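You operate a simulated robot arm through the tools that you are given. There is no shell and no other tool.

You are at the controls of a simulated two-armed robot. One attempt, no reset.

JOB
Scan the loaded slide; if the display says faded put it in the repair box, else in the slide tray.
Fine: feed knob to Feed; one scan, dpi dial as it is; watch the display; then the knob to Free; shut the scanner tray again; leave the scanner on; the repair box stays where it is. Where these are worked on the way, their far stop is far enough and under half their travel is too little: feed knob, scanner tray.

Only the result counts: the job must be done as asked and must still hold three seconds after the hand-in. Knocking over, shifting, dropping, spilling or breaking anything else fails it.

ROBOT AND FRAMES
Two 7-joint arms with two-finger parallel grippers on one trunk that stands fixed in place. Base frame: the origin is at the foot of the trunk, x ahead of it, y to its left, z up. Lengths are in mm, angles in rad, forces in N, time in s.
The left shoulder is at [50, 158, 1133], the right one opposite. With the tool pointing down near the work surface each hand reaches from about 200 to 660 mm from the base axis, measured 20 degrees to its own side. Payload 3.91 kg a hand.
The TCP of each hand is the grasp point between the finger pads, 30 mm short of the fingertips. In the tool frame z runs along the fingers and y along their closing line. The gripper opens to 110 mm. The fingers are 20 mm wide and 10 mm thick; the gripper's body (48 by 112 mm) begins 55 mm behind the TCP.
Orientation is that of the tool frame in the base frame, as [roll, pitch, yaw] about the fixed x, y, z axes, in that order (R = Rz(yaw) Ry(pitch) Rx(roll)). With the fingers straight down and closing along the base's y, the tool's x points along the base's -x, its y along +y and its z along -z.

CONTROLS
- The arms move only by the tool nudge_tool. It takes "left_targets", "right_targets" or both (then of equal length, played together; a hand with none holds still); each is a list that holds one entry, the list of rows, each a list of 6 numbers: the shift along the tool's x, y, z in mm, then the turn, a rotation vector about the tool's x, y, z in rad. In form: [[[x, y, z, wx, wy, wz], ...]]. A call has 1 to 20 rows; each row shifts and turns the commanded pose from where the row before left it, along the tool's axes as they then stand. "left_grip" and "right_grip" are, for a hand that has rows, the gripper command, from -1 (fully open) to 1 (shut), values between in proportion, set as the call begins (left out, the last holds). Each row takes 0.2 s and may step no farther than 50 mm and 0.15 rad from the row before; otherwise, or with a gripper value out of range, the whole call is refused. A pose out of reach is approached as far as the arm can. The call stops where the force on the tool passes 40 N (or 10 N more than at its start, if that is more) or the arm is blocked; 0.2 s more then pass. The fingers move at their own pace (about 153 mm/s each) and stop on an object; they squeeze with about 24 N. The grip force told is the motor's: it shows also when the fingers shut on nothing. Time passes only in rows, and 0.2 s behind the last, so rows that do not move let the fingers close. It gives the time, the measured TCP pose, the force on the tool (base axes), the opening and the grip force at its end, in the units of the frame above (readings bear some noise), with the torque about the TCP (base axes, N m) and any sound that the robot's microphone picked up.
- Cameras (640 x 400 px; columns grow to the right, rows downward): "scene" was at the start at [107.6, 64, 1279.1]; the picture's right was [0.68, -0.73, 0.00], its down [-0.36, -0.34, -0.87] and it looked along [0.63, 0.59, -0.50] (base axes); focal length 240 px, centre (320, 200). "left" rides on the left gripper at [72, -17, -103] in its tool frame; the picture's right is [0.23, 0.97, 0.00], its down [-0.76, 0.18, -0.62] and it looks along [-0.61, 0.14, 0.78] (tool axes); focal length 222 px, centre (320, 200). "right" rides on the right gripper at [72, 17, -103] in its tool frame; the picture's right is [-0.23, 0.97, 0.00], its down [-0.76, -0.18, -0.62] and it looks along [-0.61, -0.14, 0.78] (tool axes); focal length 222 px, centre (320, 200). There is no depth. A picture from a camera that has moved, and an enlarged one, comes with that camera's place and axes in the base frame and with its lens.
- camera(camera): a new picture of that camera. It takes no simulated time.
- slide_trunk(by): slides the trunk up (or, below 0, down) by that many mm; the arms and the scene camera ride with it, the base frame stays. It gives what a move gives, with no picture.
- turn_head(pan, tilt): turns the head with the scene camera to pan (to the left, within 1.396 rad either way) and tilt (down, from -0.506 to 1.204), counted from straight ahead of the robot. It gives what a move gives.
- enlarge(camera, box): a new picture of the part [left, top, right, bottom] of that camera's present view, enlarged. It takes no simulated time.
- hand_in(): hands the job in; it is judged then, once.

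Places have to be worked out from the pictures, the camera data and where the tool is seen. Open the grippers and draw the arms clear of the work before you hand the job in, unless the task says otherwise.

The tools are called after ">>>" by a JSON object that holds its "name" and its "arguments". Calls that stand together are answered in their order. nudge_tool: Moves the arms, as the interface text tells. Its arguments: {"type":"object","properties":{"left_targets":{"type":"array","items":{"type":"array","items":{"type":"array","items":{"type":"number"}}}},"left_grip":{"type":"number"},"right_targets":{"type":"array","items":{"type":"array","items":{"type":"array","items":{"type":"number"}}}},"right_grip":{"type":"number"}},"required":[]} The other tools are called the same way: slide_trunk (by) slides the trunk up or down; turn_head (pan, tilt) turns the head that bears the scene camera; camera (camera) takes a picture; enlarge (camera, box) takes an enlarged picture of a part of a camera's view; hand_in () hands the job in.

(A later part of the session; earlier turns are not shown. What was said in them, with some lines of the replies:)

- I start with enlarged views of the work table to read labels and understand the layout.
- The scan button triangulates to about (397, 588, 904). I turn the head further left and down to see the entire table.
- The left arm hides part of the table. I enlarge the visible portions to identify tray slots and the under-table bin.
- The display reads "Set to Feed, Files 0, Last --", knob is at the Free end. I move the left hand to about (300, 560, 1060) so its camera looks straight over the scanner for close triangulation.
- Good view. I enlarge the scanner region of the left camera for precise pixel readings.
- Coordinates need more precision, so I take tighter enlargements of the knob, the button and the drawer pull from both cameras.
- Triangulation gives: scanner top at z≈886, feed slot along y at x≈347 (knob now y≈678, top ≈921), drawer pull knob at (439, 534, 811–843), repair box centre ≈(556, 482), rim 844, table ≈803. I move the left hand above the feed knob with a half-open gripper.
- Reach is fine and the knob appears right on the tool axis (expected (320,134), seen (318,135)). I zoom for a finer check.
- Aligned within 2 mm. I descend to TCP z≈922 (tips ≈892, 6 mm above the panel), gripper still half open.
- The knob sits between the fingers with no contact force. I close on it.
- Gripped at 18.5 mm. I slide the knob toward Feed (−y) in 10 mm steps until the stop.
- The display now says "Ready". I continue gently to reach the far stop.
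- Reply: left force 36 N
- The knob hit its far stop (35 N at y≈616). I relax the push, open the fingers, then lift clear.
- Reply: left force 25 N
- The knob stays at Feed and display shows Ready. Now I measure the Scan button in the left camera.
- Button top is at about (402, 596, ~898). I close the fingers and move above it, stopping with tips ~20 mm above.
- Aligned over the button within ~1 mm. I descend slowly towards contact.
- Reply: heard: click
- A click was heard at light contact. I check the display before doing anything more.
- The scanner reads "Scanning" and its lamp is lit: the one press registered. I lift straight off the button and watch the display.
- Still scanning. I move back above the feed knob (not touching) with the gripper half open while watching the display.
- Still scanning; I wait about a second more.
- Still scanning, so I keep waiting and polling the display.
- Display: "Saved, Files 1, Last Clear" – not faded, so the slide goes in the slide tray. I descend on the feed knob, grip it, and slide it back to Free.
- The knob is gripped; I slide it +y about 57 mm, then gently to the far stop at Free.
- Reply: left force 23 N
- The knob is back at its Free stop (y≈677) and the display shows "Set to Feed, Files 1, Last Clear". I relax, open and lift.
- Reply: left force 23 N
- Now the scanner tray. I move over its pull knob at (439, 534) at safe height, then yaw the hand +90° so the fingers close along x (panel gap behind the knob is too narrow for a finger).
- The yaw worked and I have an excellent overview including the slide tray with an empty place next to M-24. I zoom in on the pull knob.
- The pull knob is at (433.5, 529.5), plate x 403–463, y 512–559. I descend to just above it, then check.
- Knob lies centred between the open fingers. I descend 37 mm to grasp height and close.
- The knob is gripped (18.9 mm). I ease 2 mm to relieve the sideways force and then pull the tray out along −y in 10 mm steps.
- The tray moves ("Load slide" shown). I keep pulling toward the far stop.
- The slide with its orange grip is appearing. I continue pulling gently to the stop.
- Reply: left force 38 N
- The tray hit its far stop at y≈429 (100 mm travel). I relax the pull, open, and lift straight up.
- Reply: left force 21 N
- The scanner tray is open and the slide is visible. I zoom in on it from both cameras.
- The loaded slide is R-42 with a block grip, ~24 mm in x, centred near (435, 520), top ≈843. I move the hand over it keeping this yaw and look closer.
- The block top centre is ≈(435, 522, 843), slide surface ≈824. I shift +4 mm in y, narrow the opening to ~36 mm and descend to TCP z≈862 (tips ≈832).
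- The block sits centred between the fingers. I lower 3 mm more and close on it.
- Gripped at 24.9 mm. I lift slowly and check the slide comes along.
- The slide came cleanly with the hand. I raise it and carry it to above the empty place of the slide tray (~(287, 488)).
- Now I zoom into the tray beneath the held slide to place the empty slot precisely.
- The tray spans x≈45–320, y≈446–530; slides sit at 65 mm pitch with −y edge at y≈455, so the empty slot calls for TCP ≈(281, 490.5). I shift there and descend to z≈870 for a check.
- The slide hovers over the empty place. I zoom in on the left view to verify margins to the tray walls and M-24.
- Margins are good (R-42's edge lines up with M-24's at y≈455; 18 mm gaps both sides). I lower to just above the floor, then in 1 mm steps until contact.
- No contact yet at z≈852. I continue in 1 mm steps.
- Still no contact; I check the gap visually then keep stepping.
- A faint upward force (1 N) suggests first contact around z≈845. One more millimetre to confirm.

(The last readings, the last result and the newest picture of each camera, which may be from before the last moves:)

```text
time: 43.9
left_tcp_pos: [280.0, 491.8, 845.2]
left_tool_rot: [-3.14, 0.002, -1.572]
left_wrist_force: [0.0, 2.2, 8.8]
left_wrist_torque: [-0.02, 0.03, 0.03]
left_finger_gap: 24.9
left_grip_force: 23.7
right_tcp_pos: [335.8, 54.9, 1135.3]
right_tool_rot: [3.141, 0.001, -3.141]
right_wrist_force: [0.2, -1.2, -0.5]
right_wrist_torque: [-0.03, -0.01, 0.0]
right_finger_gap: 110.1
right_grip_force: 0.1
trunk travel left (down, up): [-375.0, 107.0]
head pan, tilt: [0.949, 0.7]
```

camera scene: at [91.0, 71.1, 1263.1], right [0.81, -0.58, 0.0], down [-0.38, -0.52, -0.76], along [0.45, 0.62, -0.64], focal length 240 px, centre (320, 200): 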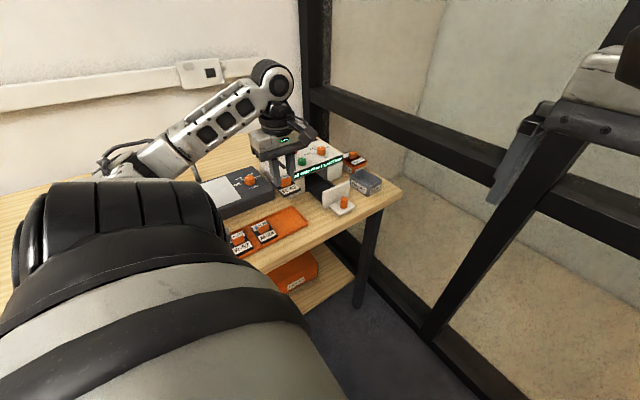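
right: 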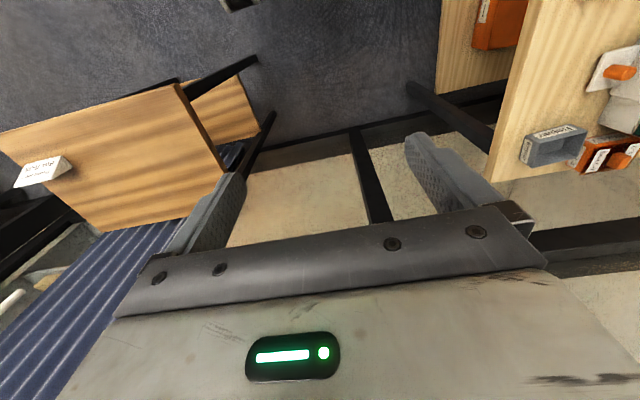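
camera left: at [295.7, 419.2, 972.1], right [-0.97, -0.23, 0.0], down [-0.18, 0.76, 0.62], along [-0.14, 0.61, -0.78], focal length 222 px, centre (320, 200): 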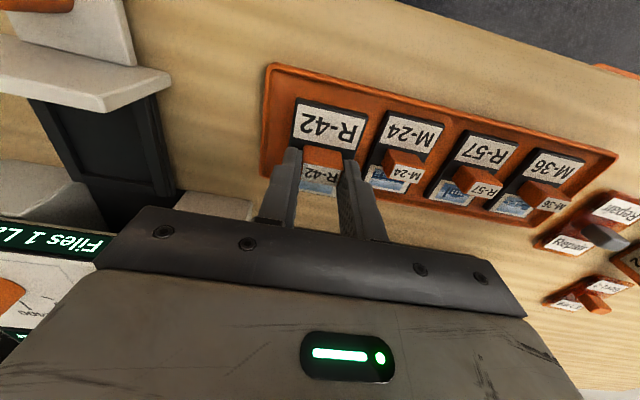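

Firm contact (8.8 N): the slide rests on the tray floor. I ease up slightly, open to ~40 mm, then lift straight up.

>>> {"name": "nudge_tool", "arguments": {"left_targets": [[[0, 0, -0.8, 0, 0, 0], [0, 0, 0, 0, 0, 0]]]}}

>>> {"name": "nudge_tool", "arguments": {"left_targets": [[[0, 0, 0, 0, 0, 0], [0, 0, 0, 0, 0, 0], [0, 0, -10, 0, 0, 0], [0, 0, -30, 0, 0, 0], [0, 0, -50, 0, 0, 0], [0, 0, 0, 0, 0, 0]]], "left_grip": 0.27}}

>>> {"name": "camera", "arguments": {"camera": "left"}}

>>> {"name": "enlarge", "arguments": {"camera": "scene", "box": [216, 170, 344, 260]}}

```text
time: 44.5
left_tcp_pos: [278.5, 493.1, 846.2]
left_tool_rot: [3.141, 0.0, -1.571]
left_wrist_force: [1.4, 1.1, 4.0]
left_wrist_torque: [0.16, -0.03, 0.04]
left_finger_gap: 24.9
left_grip_force: 23.8
right_tcp_pos: [337.2, 55.6, 1136.0]
right_tool_rot: [-3.141, 0.0, -3.141]
right_wrist_force: [0.2, -0.6, 1.0]
right_wrist_torque: [0.0, 0.0, -0.01]
right_finger_gap: 110.2
right_grip_force: 0.0
trunk travel left (down, up): [-375.0, 107.0]
head pan, tilt: [0.949, 0.7]
```

```text
time: 45.9
left_tcp_pos: [278.7, 492.2, 935.6]
left_tool_rot: [-3.14, -0.001, -1.573]
left_wrist_force: [-0.2, 0.3, -0.1]
left_wrist_torque: [0.04, 0.01, -0.02]
left_finger_gap: 40.4
left_grip_force: 0.0
right_tcp_pos: [337.7, 55.8, 1136.9]
right_tool_rot: [3.14, -0.001, -3.141]
right_wrist_force: [0.5, -0.2, -0.4]
right_wrist_torque: [0.03, 0.01, -0.01]
right_finger_gap: 110.1
right_grip_force: 0.0
trunk travel left (down, up): [-375.0, 107.0]
head pan, tilt: [0.949, 0.7]
```

```text
taken
camera left: at [295.6, 419.1, 1037.7], right [-0.97, -0.23, 0.0], down [-0.18, 0.76, 0.62], along [-0.14, 0.61, -0.78], focal length 222 px, centre (320, 200)
```

left: 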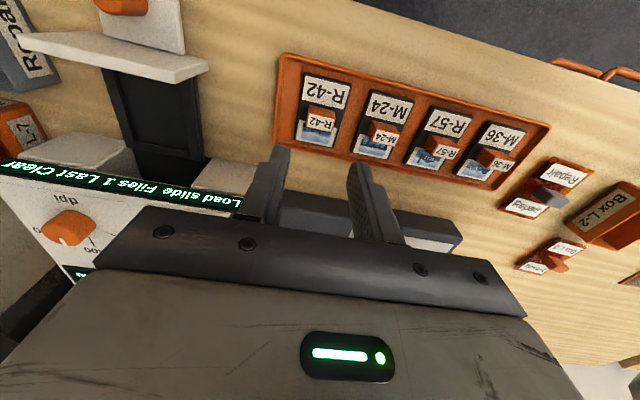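

```text
4.44 times, centred on (280, 215) of scene
camera zoom: at [91.1, 71.1, 1263.0], right [0.81, -0.58, 0.0], down [-0.38, -0.52, -0.76], along [0.45, 0.62, -0.64], focal length 1065 px, centre (498, 133)
```

zoom: 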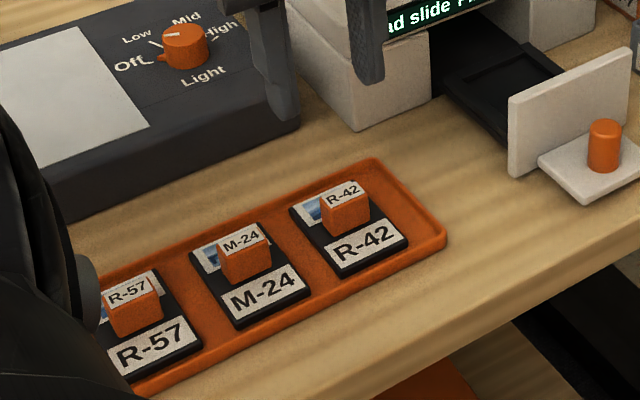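

R-42 sits flat in the slide tray beside M-24. Now I go back above the scanner tray's pull knob at (435, 430) with the gripper half open.

>>> {"name": "nudge_tool", "arguments": {"left_targets": [[[0, 0, -34, 0, 0, 0], [15, -39, 0, 0, 0, 0], [15, -39, 0, 0, 0, 0], [16, -39, 0, 0, 0, 0], [16, -39, 0, 0, 0, 0], [0, 0, 0, 0, 0, 0]]], "left_grip": 0.0}}

>>> {"name": "camera", "arguments": {"camera": "left"}}

>>> {"name": "enlarge", "arguments": {"camera": "left", "box": [272, 80, 368, 140]}}

```text
time: 47.3
left_tcp_pos: [436.9, 430.5, 968.3]
left_tool_rot: [3.141, 0.0, -1.57]
left_wrist_force: [0.9, 0.1, 0.5]
left_wrist_torque: [0.04, -0.02, 0.0]
left_finger_gap: 55.2
left_grip_force: 0.0
right_tcp_pos: [336.3, 56.0, 1135.8]
right_tool_rot: [-3.141, 0.0, -3.141]
right_wrist_force: [-0.3, 0.2, 0.7]
right_wrist_torque: [0.0, 0.01, -0.03]
right_finger_gap: 109.7
right_grip_force: 0.0
trunk travel left (down, up): [-375.0, 107.0]
head pan, tilt: [0.949, 0.7]
```

```text
taken
camera left: at [452.1, 356.6, 1071.1], right [-0.97, -0.23, 0.0], down [-0.18, 0.76, 0.62], along [-0.14, 0.61, -0.78], focal length 222 px, centre (320, 200)
```

left: 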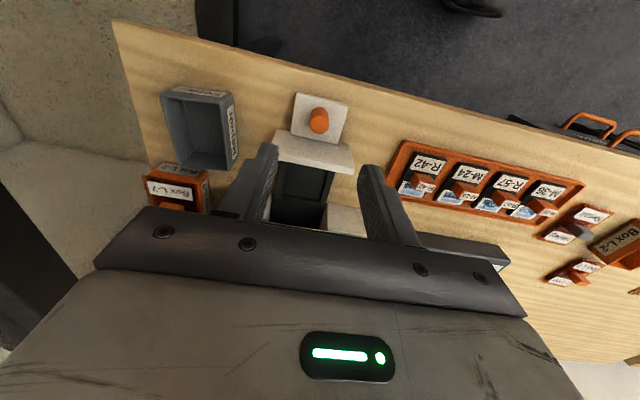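

```text
6.67 times, centred on (320, 110) of left
camera zoom: at [452.1, 356.6, 1071.1], right [-0.97, -0.23, 0.0], down [-0.18, 0.76, 0.62], along [-0.14, 0.61, -0.78], focal length 1481 px, centre (320, 800)
```

zoom: 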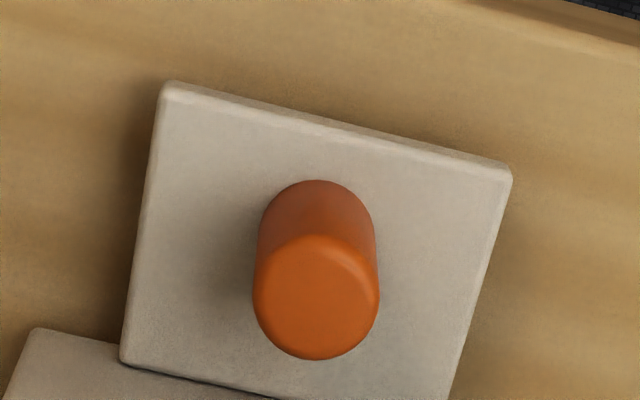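

The knob reads at (434, 437). I shift +6 mm in y, descend onto it and close.

>>> {"name": "nudge_tool", "arguments": {"left_targets": [[[-6, 1, 0, 0, 0, 0], [0, 0, 40, 0, 0, 0], [0, 0, 40, 0, 0, 0], [0, 0, 25, 0, 0, 0], [0, 0, 15, 0, 0, 0], [0, 0, 0, 0, 0, 0]]]}}

>>> {"name": "enlarge", "arguments": {"camera": "left", "box": [240, 100, 400, 240]}}

>>> {"name": "enlarge", "arguments": {"camera": "scene", "box": [292, 150, 388, 220]}}

```text
time: 48.7
left_tcp_pos: [435.6, 436.4, 849.4]
left_tool_rot: [3.141, 0.001, -1.571]
left_wrist_force: [0.0, 0.7, 1.2]
left_wrist_torque: [-0.01, 0.01, 0.02]
left_finger_gap: 55.0
left_grip_force: 0.0
right_tcp_pos: [336.9, 56.1, 1135.7]
right_tool_rot: [3.141, 0.002, 3.141]
right_wrist_force: [-0.3, 0.8, 0.7]
right_wrist_torque: [0.0, 0.02, -0.01]
right_finger_gap: 109.6
right_grip_force: 0.0
trunk travel left (down, up): [-375.0, 107.0]
head pan, tilt: [0.949, 0.7]
```

```text
2.86 times, centred on (320, 170) of left
camera zoom: at [450.6, 363.1, 951.3], right [-0.97, -0.23, 0.0], down [-0.18, 0.76, 0.62], along [-0.14, 0.61, -0.78], focal length 635 px, centre (320, 286)
```

zoom: 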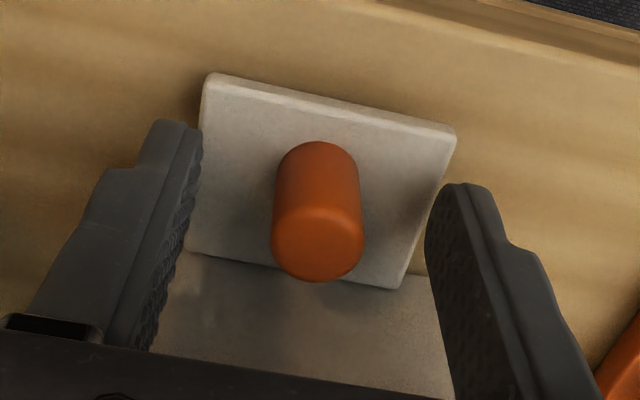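

```text
5.71 times, centred on (340, 185) of scene
camera zoom: at [91.1, 71.0, 1263.1], right [0.81, -0.58, 0.0], down [-0.38, -0.52, -0.77], along [0.45, 0.62, -0.64], focal length 1370 px, centre (206, 286)
```

zoom: 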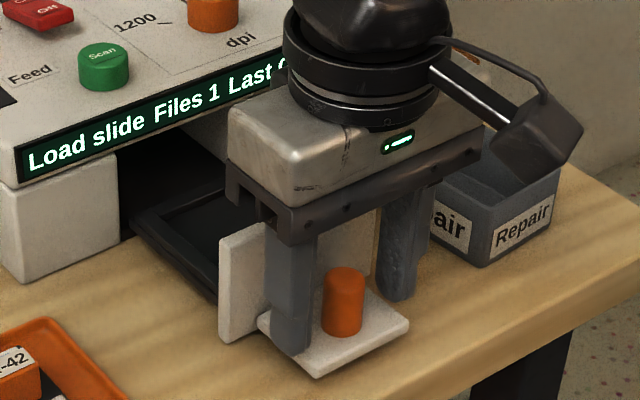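

Knob is centred between the fingers. I close on it and push the tray in (+y).

>>> {"name": "nudge_tool", "arguments": {"left_targets": [[[0, 0, 0, 0, 0, 0], [0, 0, 0, 0, 0, 0], [0, 0, 0, 0, 0, 0]]], "left_grip": 1}}

>>> {"name": "nudge_tool", "arguments": {"left_targets": [[[-6, 0, 0, 0, 0, 0], [-10, 0, 0, 0, 0, 0], [-10, 0, 0, 0, 0, 0], [-10, 0, 0, 0, 0, 0], [-10, 0, 0, 0, 0, 0], [-10, 0, 0, 0, 0, 0], [-10, 0, 0, 0, 0, 0], [-10, 0, 0, 0, 0, 0]]]}}

>>> {"name": "enlarge", "arguments": {"camera": "scene", "box": [260, 120, 388, 200]}}

```text
time: 49.5
left_tcp_pos: [435.0, 436.7, 849.2]
left_tool_rot: [-3.141, -0.001, -1.57]
left_wrist_force: [1.9, -0.1, -2.7]
left_wrist_torque: [0.06, -0.07, -0.03]
left_finger_gap: 18.6
left_grip_force: 45.4
right_tcp_pos: [336.3, 55.6, 1135.9]
right_tool_rot: [3.141, -0.001, 3.141]
right_wrist_force: [-0.3, 0.2, 0.3]
right_wrist_torque: [-0.03, -0.02, -0.01]
right_finger_gap: 110.1
right_grip_force: 0.1
trunk travel left (down, up): [-375.0, 107.0]
head pan, tilt: [0.949, 0.7]
```

```text
time: 51.3
left_tcp_pos: [435.4, 512.8, 848.0]
left_tool_rot: [-3.14, -0.001, -1.57]
left_wrist_force: [3.2, 0.1, -1.3]
left_wrist_torque: [-0.15, -0.18, -0.02]
left_finger_gap: 18.7
left_grip_force: 45.0
right_tcp_pos: [337.4, 56.1, 1136.9]
right_tool_rot: [-3.141, -0.002, -3.141]
right_wrist_force: [-0.5, -0.2, -0.1]
right_wrist_torque: [0.02, -0.01, 0.0]
right_finger_gap: 110.1
right_grip_force: 0.1
trunk travel left (down, up): [-375.0, 107.0]
head pan, tilt: [0.949, 0.7]
```

```text
5.00 times, centred on (324, 160) of scene
camera zoom: at [91.4, 71.2, 1263.0], right [0.81, -0.58, 0.0], down [-0.38, -0.52, -0.76], along [0.45, 0.62, -0.64], focal length 1198 px, centre (300, 400)
```

zoom: 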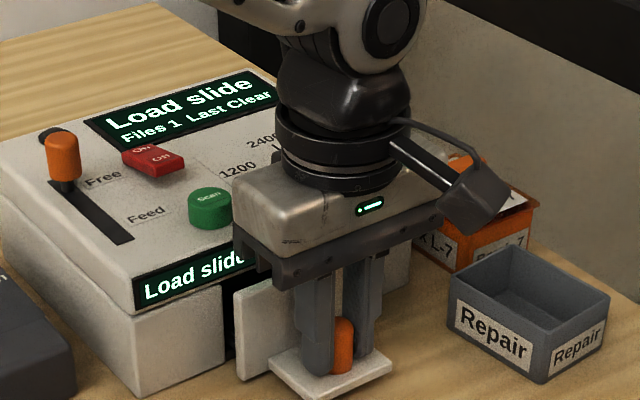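

About 17–20 mm remain. I push on in small steps to the closed stop.

>>> {"name": "nudge_tool", "arguments": {"left_targets": [[[-7, 0, 0, 0, 0, 0], [-6, 0, 0, 0, 0, 0], [-4, 0, 0, 0, 0, 0], [-3, 0, 0, 0, 0, 0], [-3, 0, 0, 0, 0, 0], [0, 0, 0, 0, 0, 0]]]}}

>>> {"name": "enlarge", "arguments": {"camera": "scene", "box": [260, 120, 388, 200]}}

```text
time: 52.7
left_tcp_pos: [435.4, 528.7, 849.7]
left_tool_rot: [3.137, -0.008, -1.575]
left_wrist_force: [1.4, -31.7, -7.9]
left_wrist_torque: [-0.57, -0.02, -0.04]
left_finger_gap: 18.7
left_grip_force: 45.1
right_tcp_pos: [336.3, 53.9, 1135.6]
right_tool_rot: [3.139, -0.002, -3.14]
right_wrist_force: [0.7, -0.2, 0.1]
right_wrist_torque: [-0.01, 0.0, -0.03]
right_finger_gap: 110.0
right_grip_force: 0.1
trunk travel left (down, up): [-375.0, 107.0]
head pan, tilt: [0.949, 0.7]
```

```text
5.00 times, centred on (324, 160) of scene
camera zoom: at [91.9, 69.0, 1263.1], right [0.81, -0.58, 0.0], down [-0.38, -0.52, -0.77], along [0.45, 0.62, -0.64], focal length 1198 px, centre (300, 400)
```

zoom: 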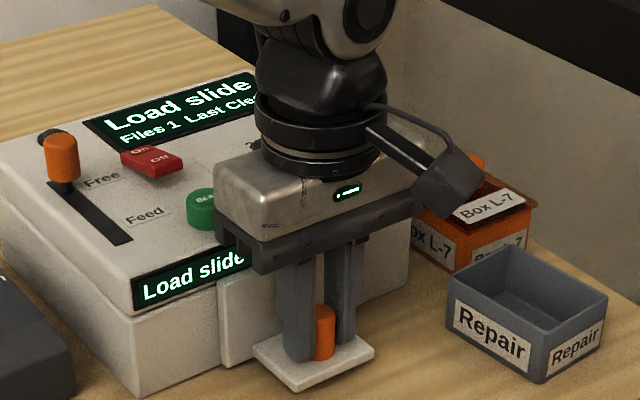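

The tray is shut against its stop (32 N at y≈529, panel flush). I relax most of the push, then open and lift off.

>>> {"name": "nudge_tool", "arguments": {"left_targets": [[[4.5, 0, 0, 0, 0, 0], [0, 0, 0, 0, 0, 0]]]}}

>>> {"name": "nudge_tool", "arguments": {"left_targets": [[[0, 0, 0, 0, 0, 0], [0, 0, 0, 0, 0, 0], [0, 0, -20, 0, 0, 0], [0, 0, -50, 0, 0, 0], [0, 0, -50, 0, 0, 0], [0, 0, -40, 0, 0, 0], [0, 0, 0, 0, 0, 0]]], "left_grip": 0.0}}

>>> {"name": "enlarge", "arguments": {"camera": "scene", "box": [240, 120, 400, 220]}}

>>> {"name": "camera", "arguments": {"camera": "left"}}

```text
time: 53.3
left_tcp_pos: [436.1, 530.2, 849.7]
left_tool_rot: [3.14, -0.004, -1.568]
left_wrist_force: [3.3, -18.0, -6.5]
left_wrist_torque: [-1.38, -0.12, 0.03]
left_finger_gap: 19.1
left_grip_force: 45.0
right_tcp_pos: [337.1, 54.8, 1135.5]
right_tool_rot: [3.14, -0.002, 3.141]
right_wrist_force: [1.1, 0.0, -0.7]
right_wrist_torque: [0.01, -0.02, 0.02]
right_finger_gap: 110.0
right_grip_force: 0.2
trunk travel left (down, up): [-375.0, 107.0]
head pan, tilt: [0.949, 0.7]
```

```text
time: 54.9
left_tcp_pos: [435.4, 531.5, 1009.4]
left_tool_rot: [3.141, -0.001, -1.569]
left_wrist_force: [-0.2, 0.9, -0.4]
left_wrist_torque: [-0.01, 0.0, 0.01]
left_finger_gap: 55.1
left_grip_force: 0.0
right_tcp_pos: [337.4, 54.6, 1136.4]
right_tool_rot: [3.141, 0.001, 3.141]
right_wrist_force: [-0.2, -0.2, 0.0]
right_wrist_torque: [0.03, 0.01, 0.01]
right_finger_gap: 110.2
right_grip_force: 0.1
trunk travel left (down, up): [-375.0, 107.0]
head pan, tilt: [0.949, 0.7]
```

```text
4.00 times, centred on (320, 170) of scene
camera zoom: at [91.1, 71.1, 1263.0], right [0.81, -0.58, 0.0], down [-0.38, -0.52, -0.76], along [0.45, 0.62, -0.64], focal length 959 px, centre (320, 320)
```

zoom: 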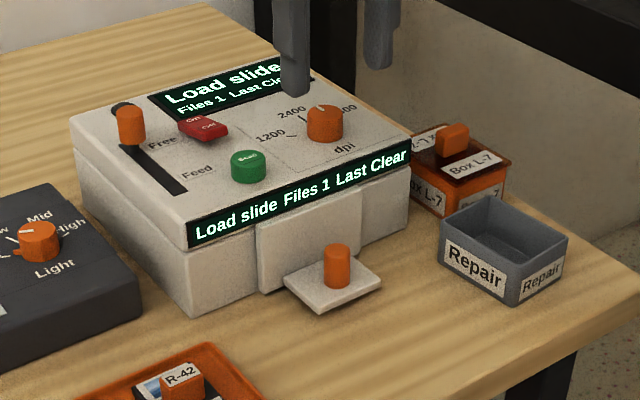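

```text
taken
camera left: at [451.0, 459.0, 1111.7], right [-0.97, -0.23, 0.0], down [-0.18, 0.76, 0.62], along [-0.14, 0.61, -0.78], focal length 222 px, centre (320, 200)
```

left: 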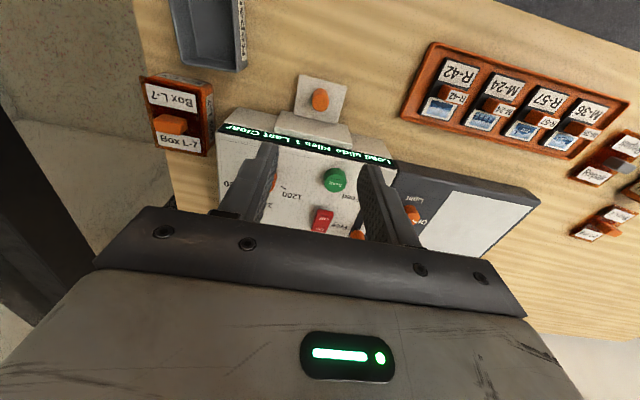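

The scanner tray matches its original shut position, feed knob at Free, power on, dpi dial unchanged. I withdraw the left arm up and back toward its start pose with gripper open.

>>> {"name": "nudge_tool", "arguments": {"left_targets": [[[0, 0, -30, 0, 0, 0], [18, 20, -15, 0, 0, 0], [18, 20, -15, 0, 0, 0], [18, 20, -10, 0, 0, 0], [18, 21, -5, 0, 0, 0], [0, 0, 0, 0, 0, 0]]], "left_grip": -1}}

>>> {"name": "enlarge", "arguments": {"camera": "scene", "box": [220, 120, 412, 240]}}

>>> {"name": "camera", "arguments": {"camera": "left"}}

```text
time: 56.3
left_tcp_pos: [353.9, 460.5, 1085.2]
left_tool_rot: [3.141, -0.001, -1.57]
left_wrist_force: [0.4, -0.4, 0.1]
left_wrist_torque: [-0.03, 0.01, 0.01]
left_finger_gap: 110.1
left_grip_force: 0.1
right_tcp_pos: [336.2, 56.7, 1135.8]
right_tool_rot: [-3.141, -0.001, 3.141]
right_wrist_force: [0.5, 0.1, -0.5]
right_wrist_torque: [0.02, -0.01, 0.02]
right_finger_gap: 110.2
right_grip_force: 0.1
trunk travel left (down, up): [-375.0, 107.0]
head pan, tilt: [0.949, 0.7]
```

```text
3.33 times, centred on (316, 180) of scene
camera zoom: at [91.1, 71.0, 1263.0], right [0.81, -0.58, 0.0], down [-0.38, -0.52, -0.76], along [0.45, 0.62, -0.64], focal length 799 px, centre (333, 267)
```

zoom: 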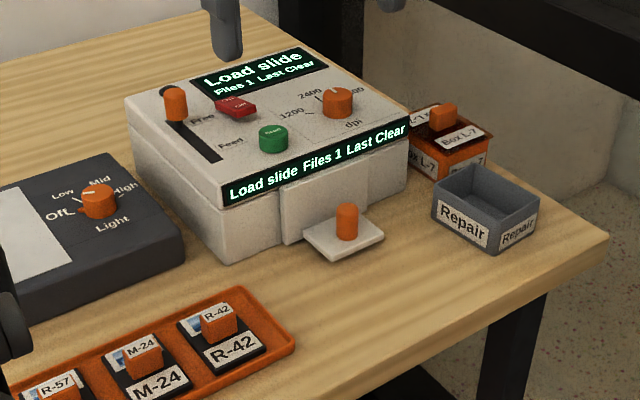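

```text
taken
camera left: at [370.1, 386.1, 1186.5], right [-0.97, -0.23, 0.0], down [-0.18, 0.76, 0.62], along [-0.14, 0.61, -0.78], focal length 222 px, centre (320, 200)
```

left: 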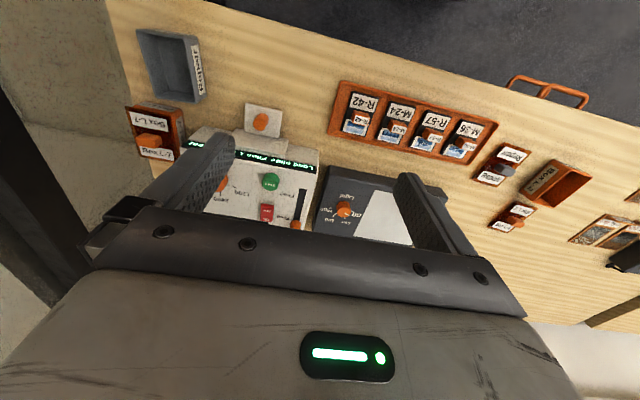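

All looks in order. A last close check of the tray front being flush and the knob at Free before handing in.

>>> {"name": "enlarge", "arguments": {"camera": "scene", "box": [300, 160, 396, 220]}}

>>> {"name": "enlarge", "arguments": {"camera": "scene", "box": [256, 136, 304, 166]}}

```text
6.67 times, centred on (348, 190) of scene
camera zoom: at [91.1, 71.0, 1263.0], right [0.81, -0.58, 0.0], down [-0.38, -0.52, -0.76], along [0.45, 0.62, -0.64], focal length 1598 px, centre (133, 267)
```

zoom: 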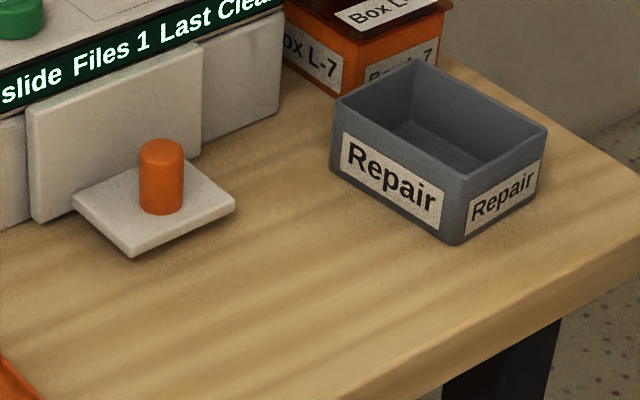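

```text
13.33 times, centred on (280, 151) of scene
camera zoom: at [91.1, 71.0, 1263.0], right [0.81, -0.58, 0.0], down [-0.38, -0.52, -0.76], along [0.45, 0.62, -0.64], focal length 3196 px, centre (853, 853)
```

zoom: 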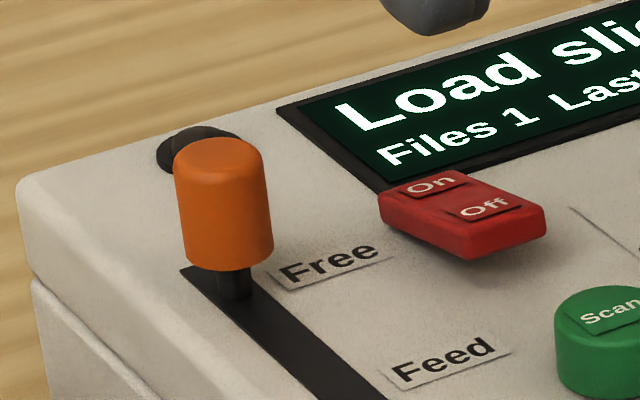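

The pictures match the starting ones pixel for pixel: the tray is shut, the knob is at Free, the scanner is on, and the repair box has not moved. R-42 lies in the slide tray and both arms are clear, so I hand in.

>>> {"name": "hand_in", "arguments": {}}

```text
The job is handed in.
```

The loaded slide, R-42, scanned as **Clear**, not faded, so I put it in the slide tray's empty place next to M-24. The job is handed in; no verdict has come back yet.

- **Scan:** I moved the feed knob to its Feed stop and pressed Scan once, leaving the dpi dial as it was. The display ended on "Saved, Files 1, Last Clear".
- **Feed knob:** it is back at its Free stop.
- **Scanner tray:** I pulled it out to its far stop (about 100 mm), took the slide out, and pushed it shut until it stopped. The last close-up shows it flush, as at the start.
- **Left alone:** the scanner is still on, the repair box has not moved, and I saw nothing else knocked or shifted.

Both grippers are open and the arms are clear of the table.
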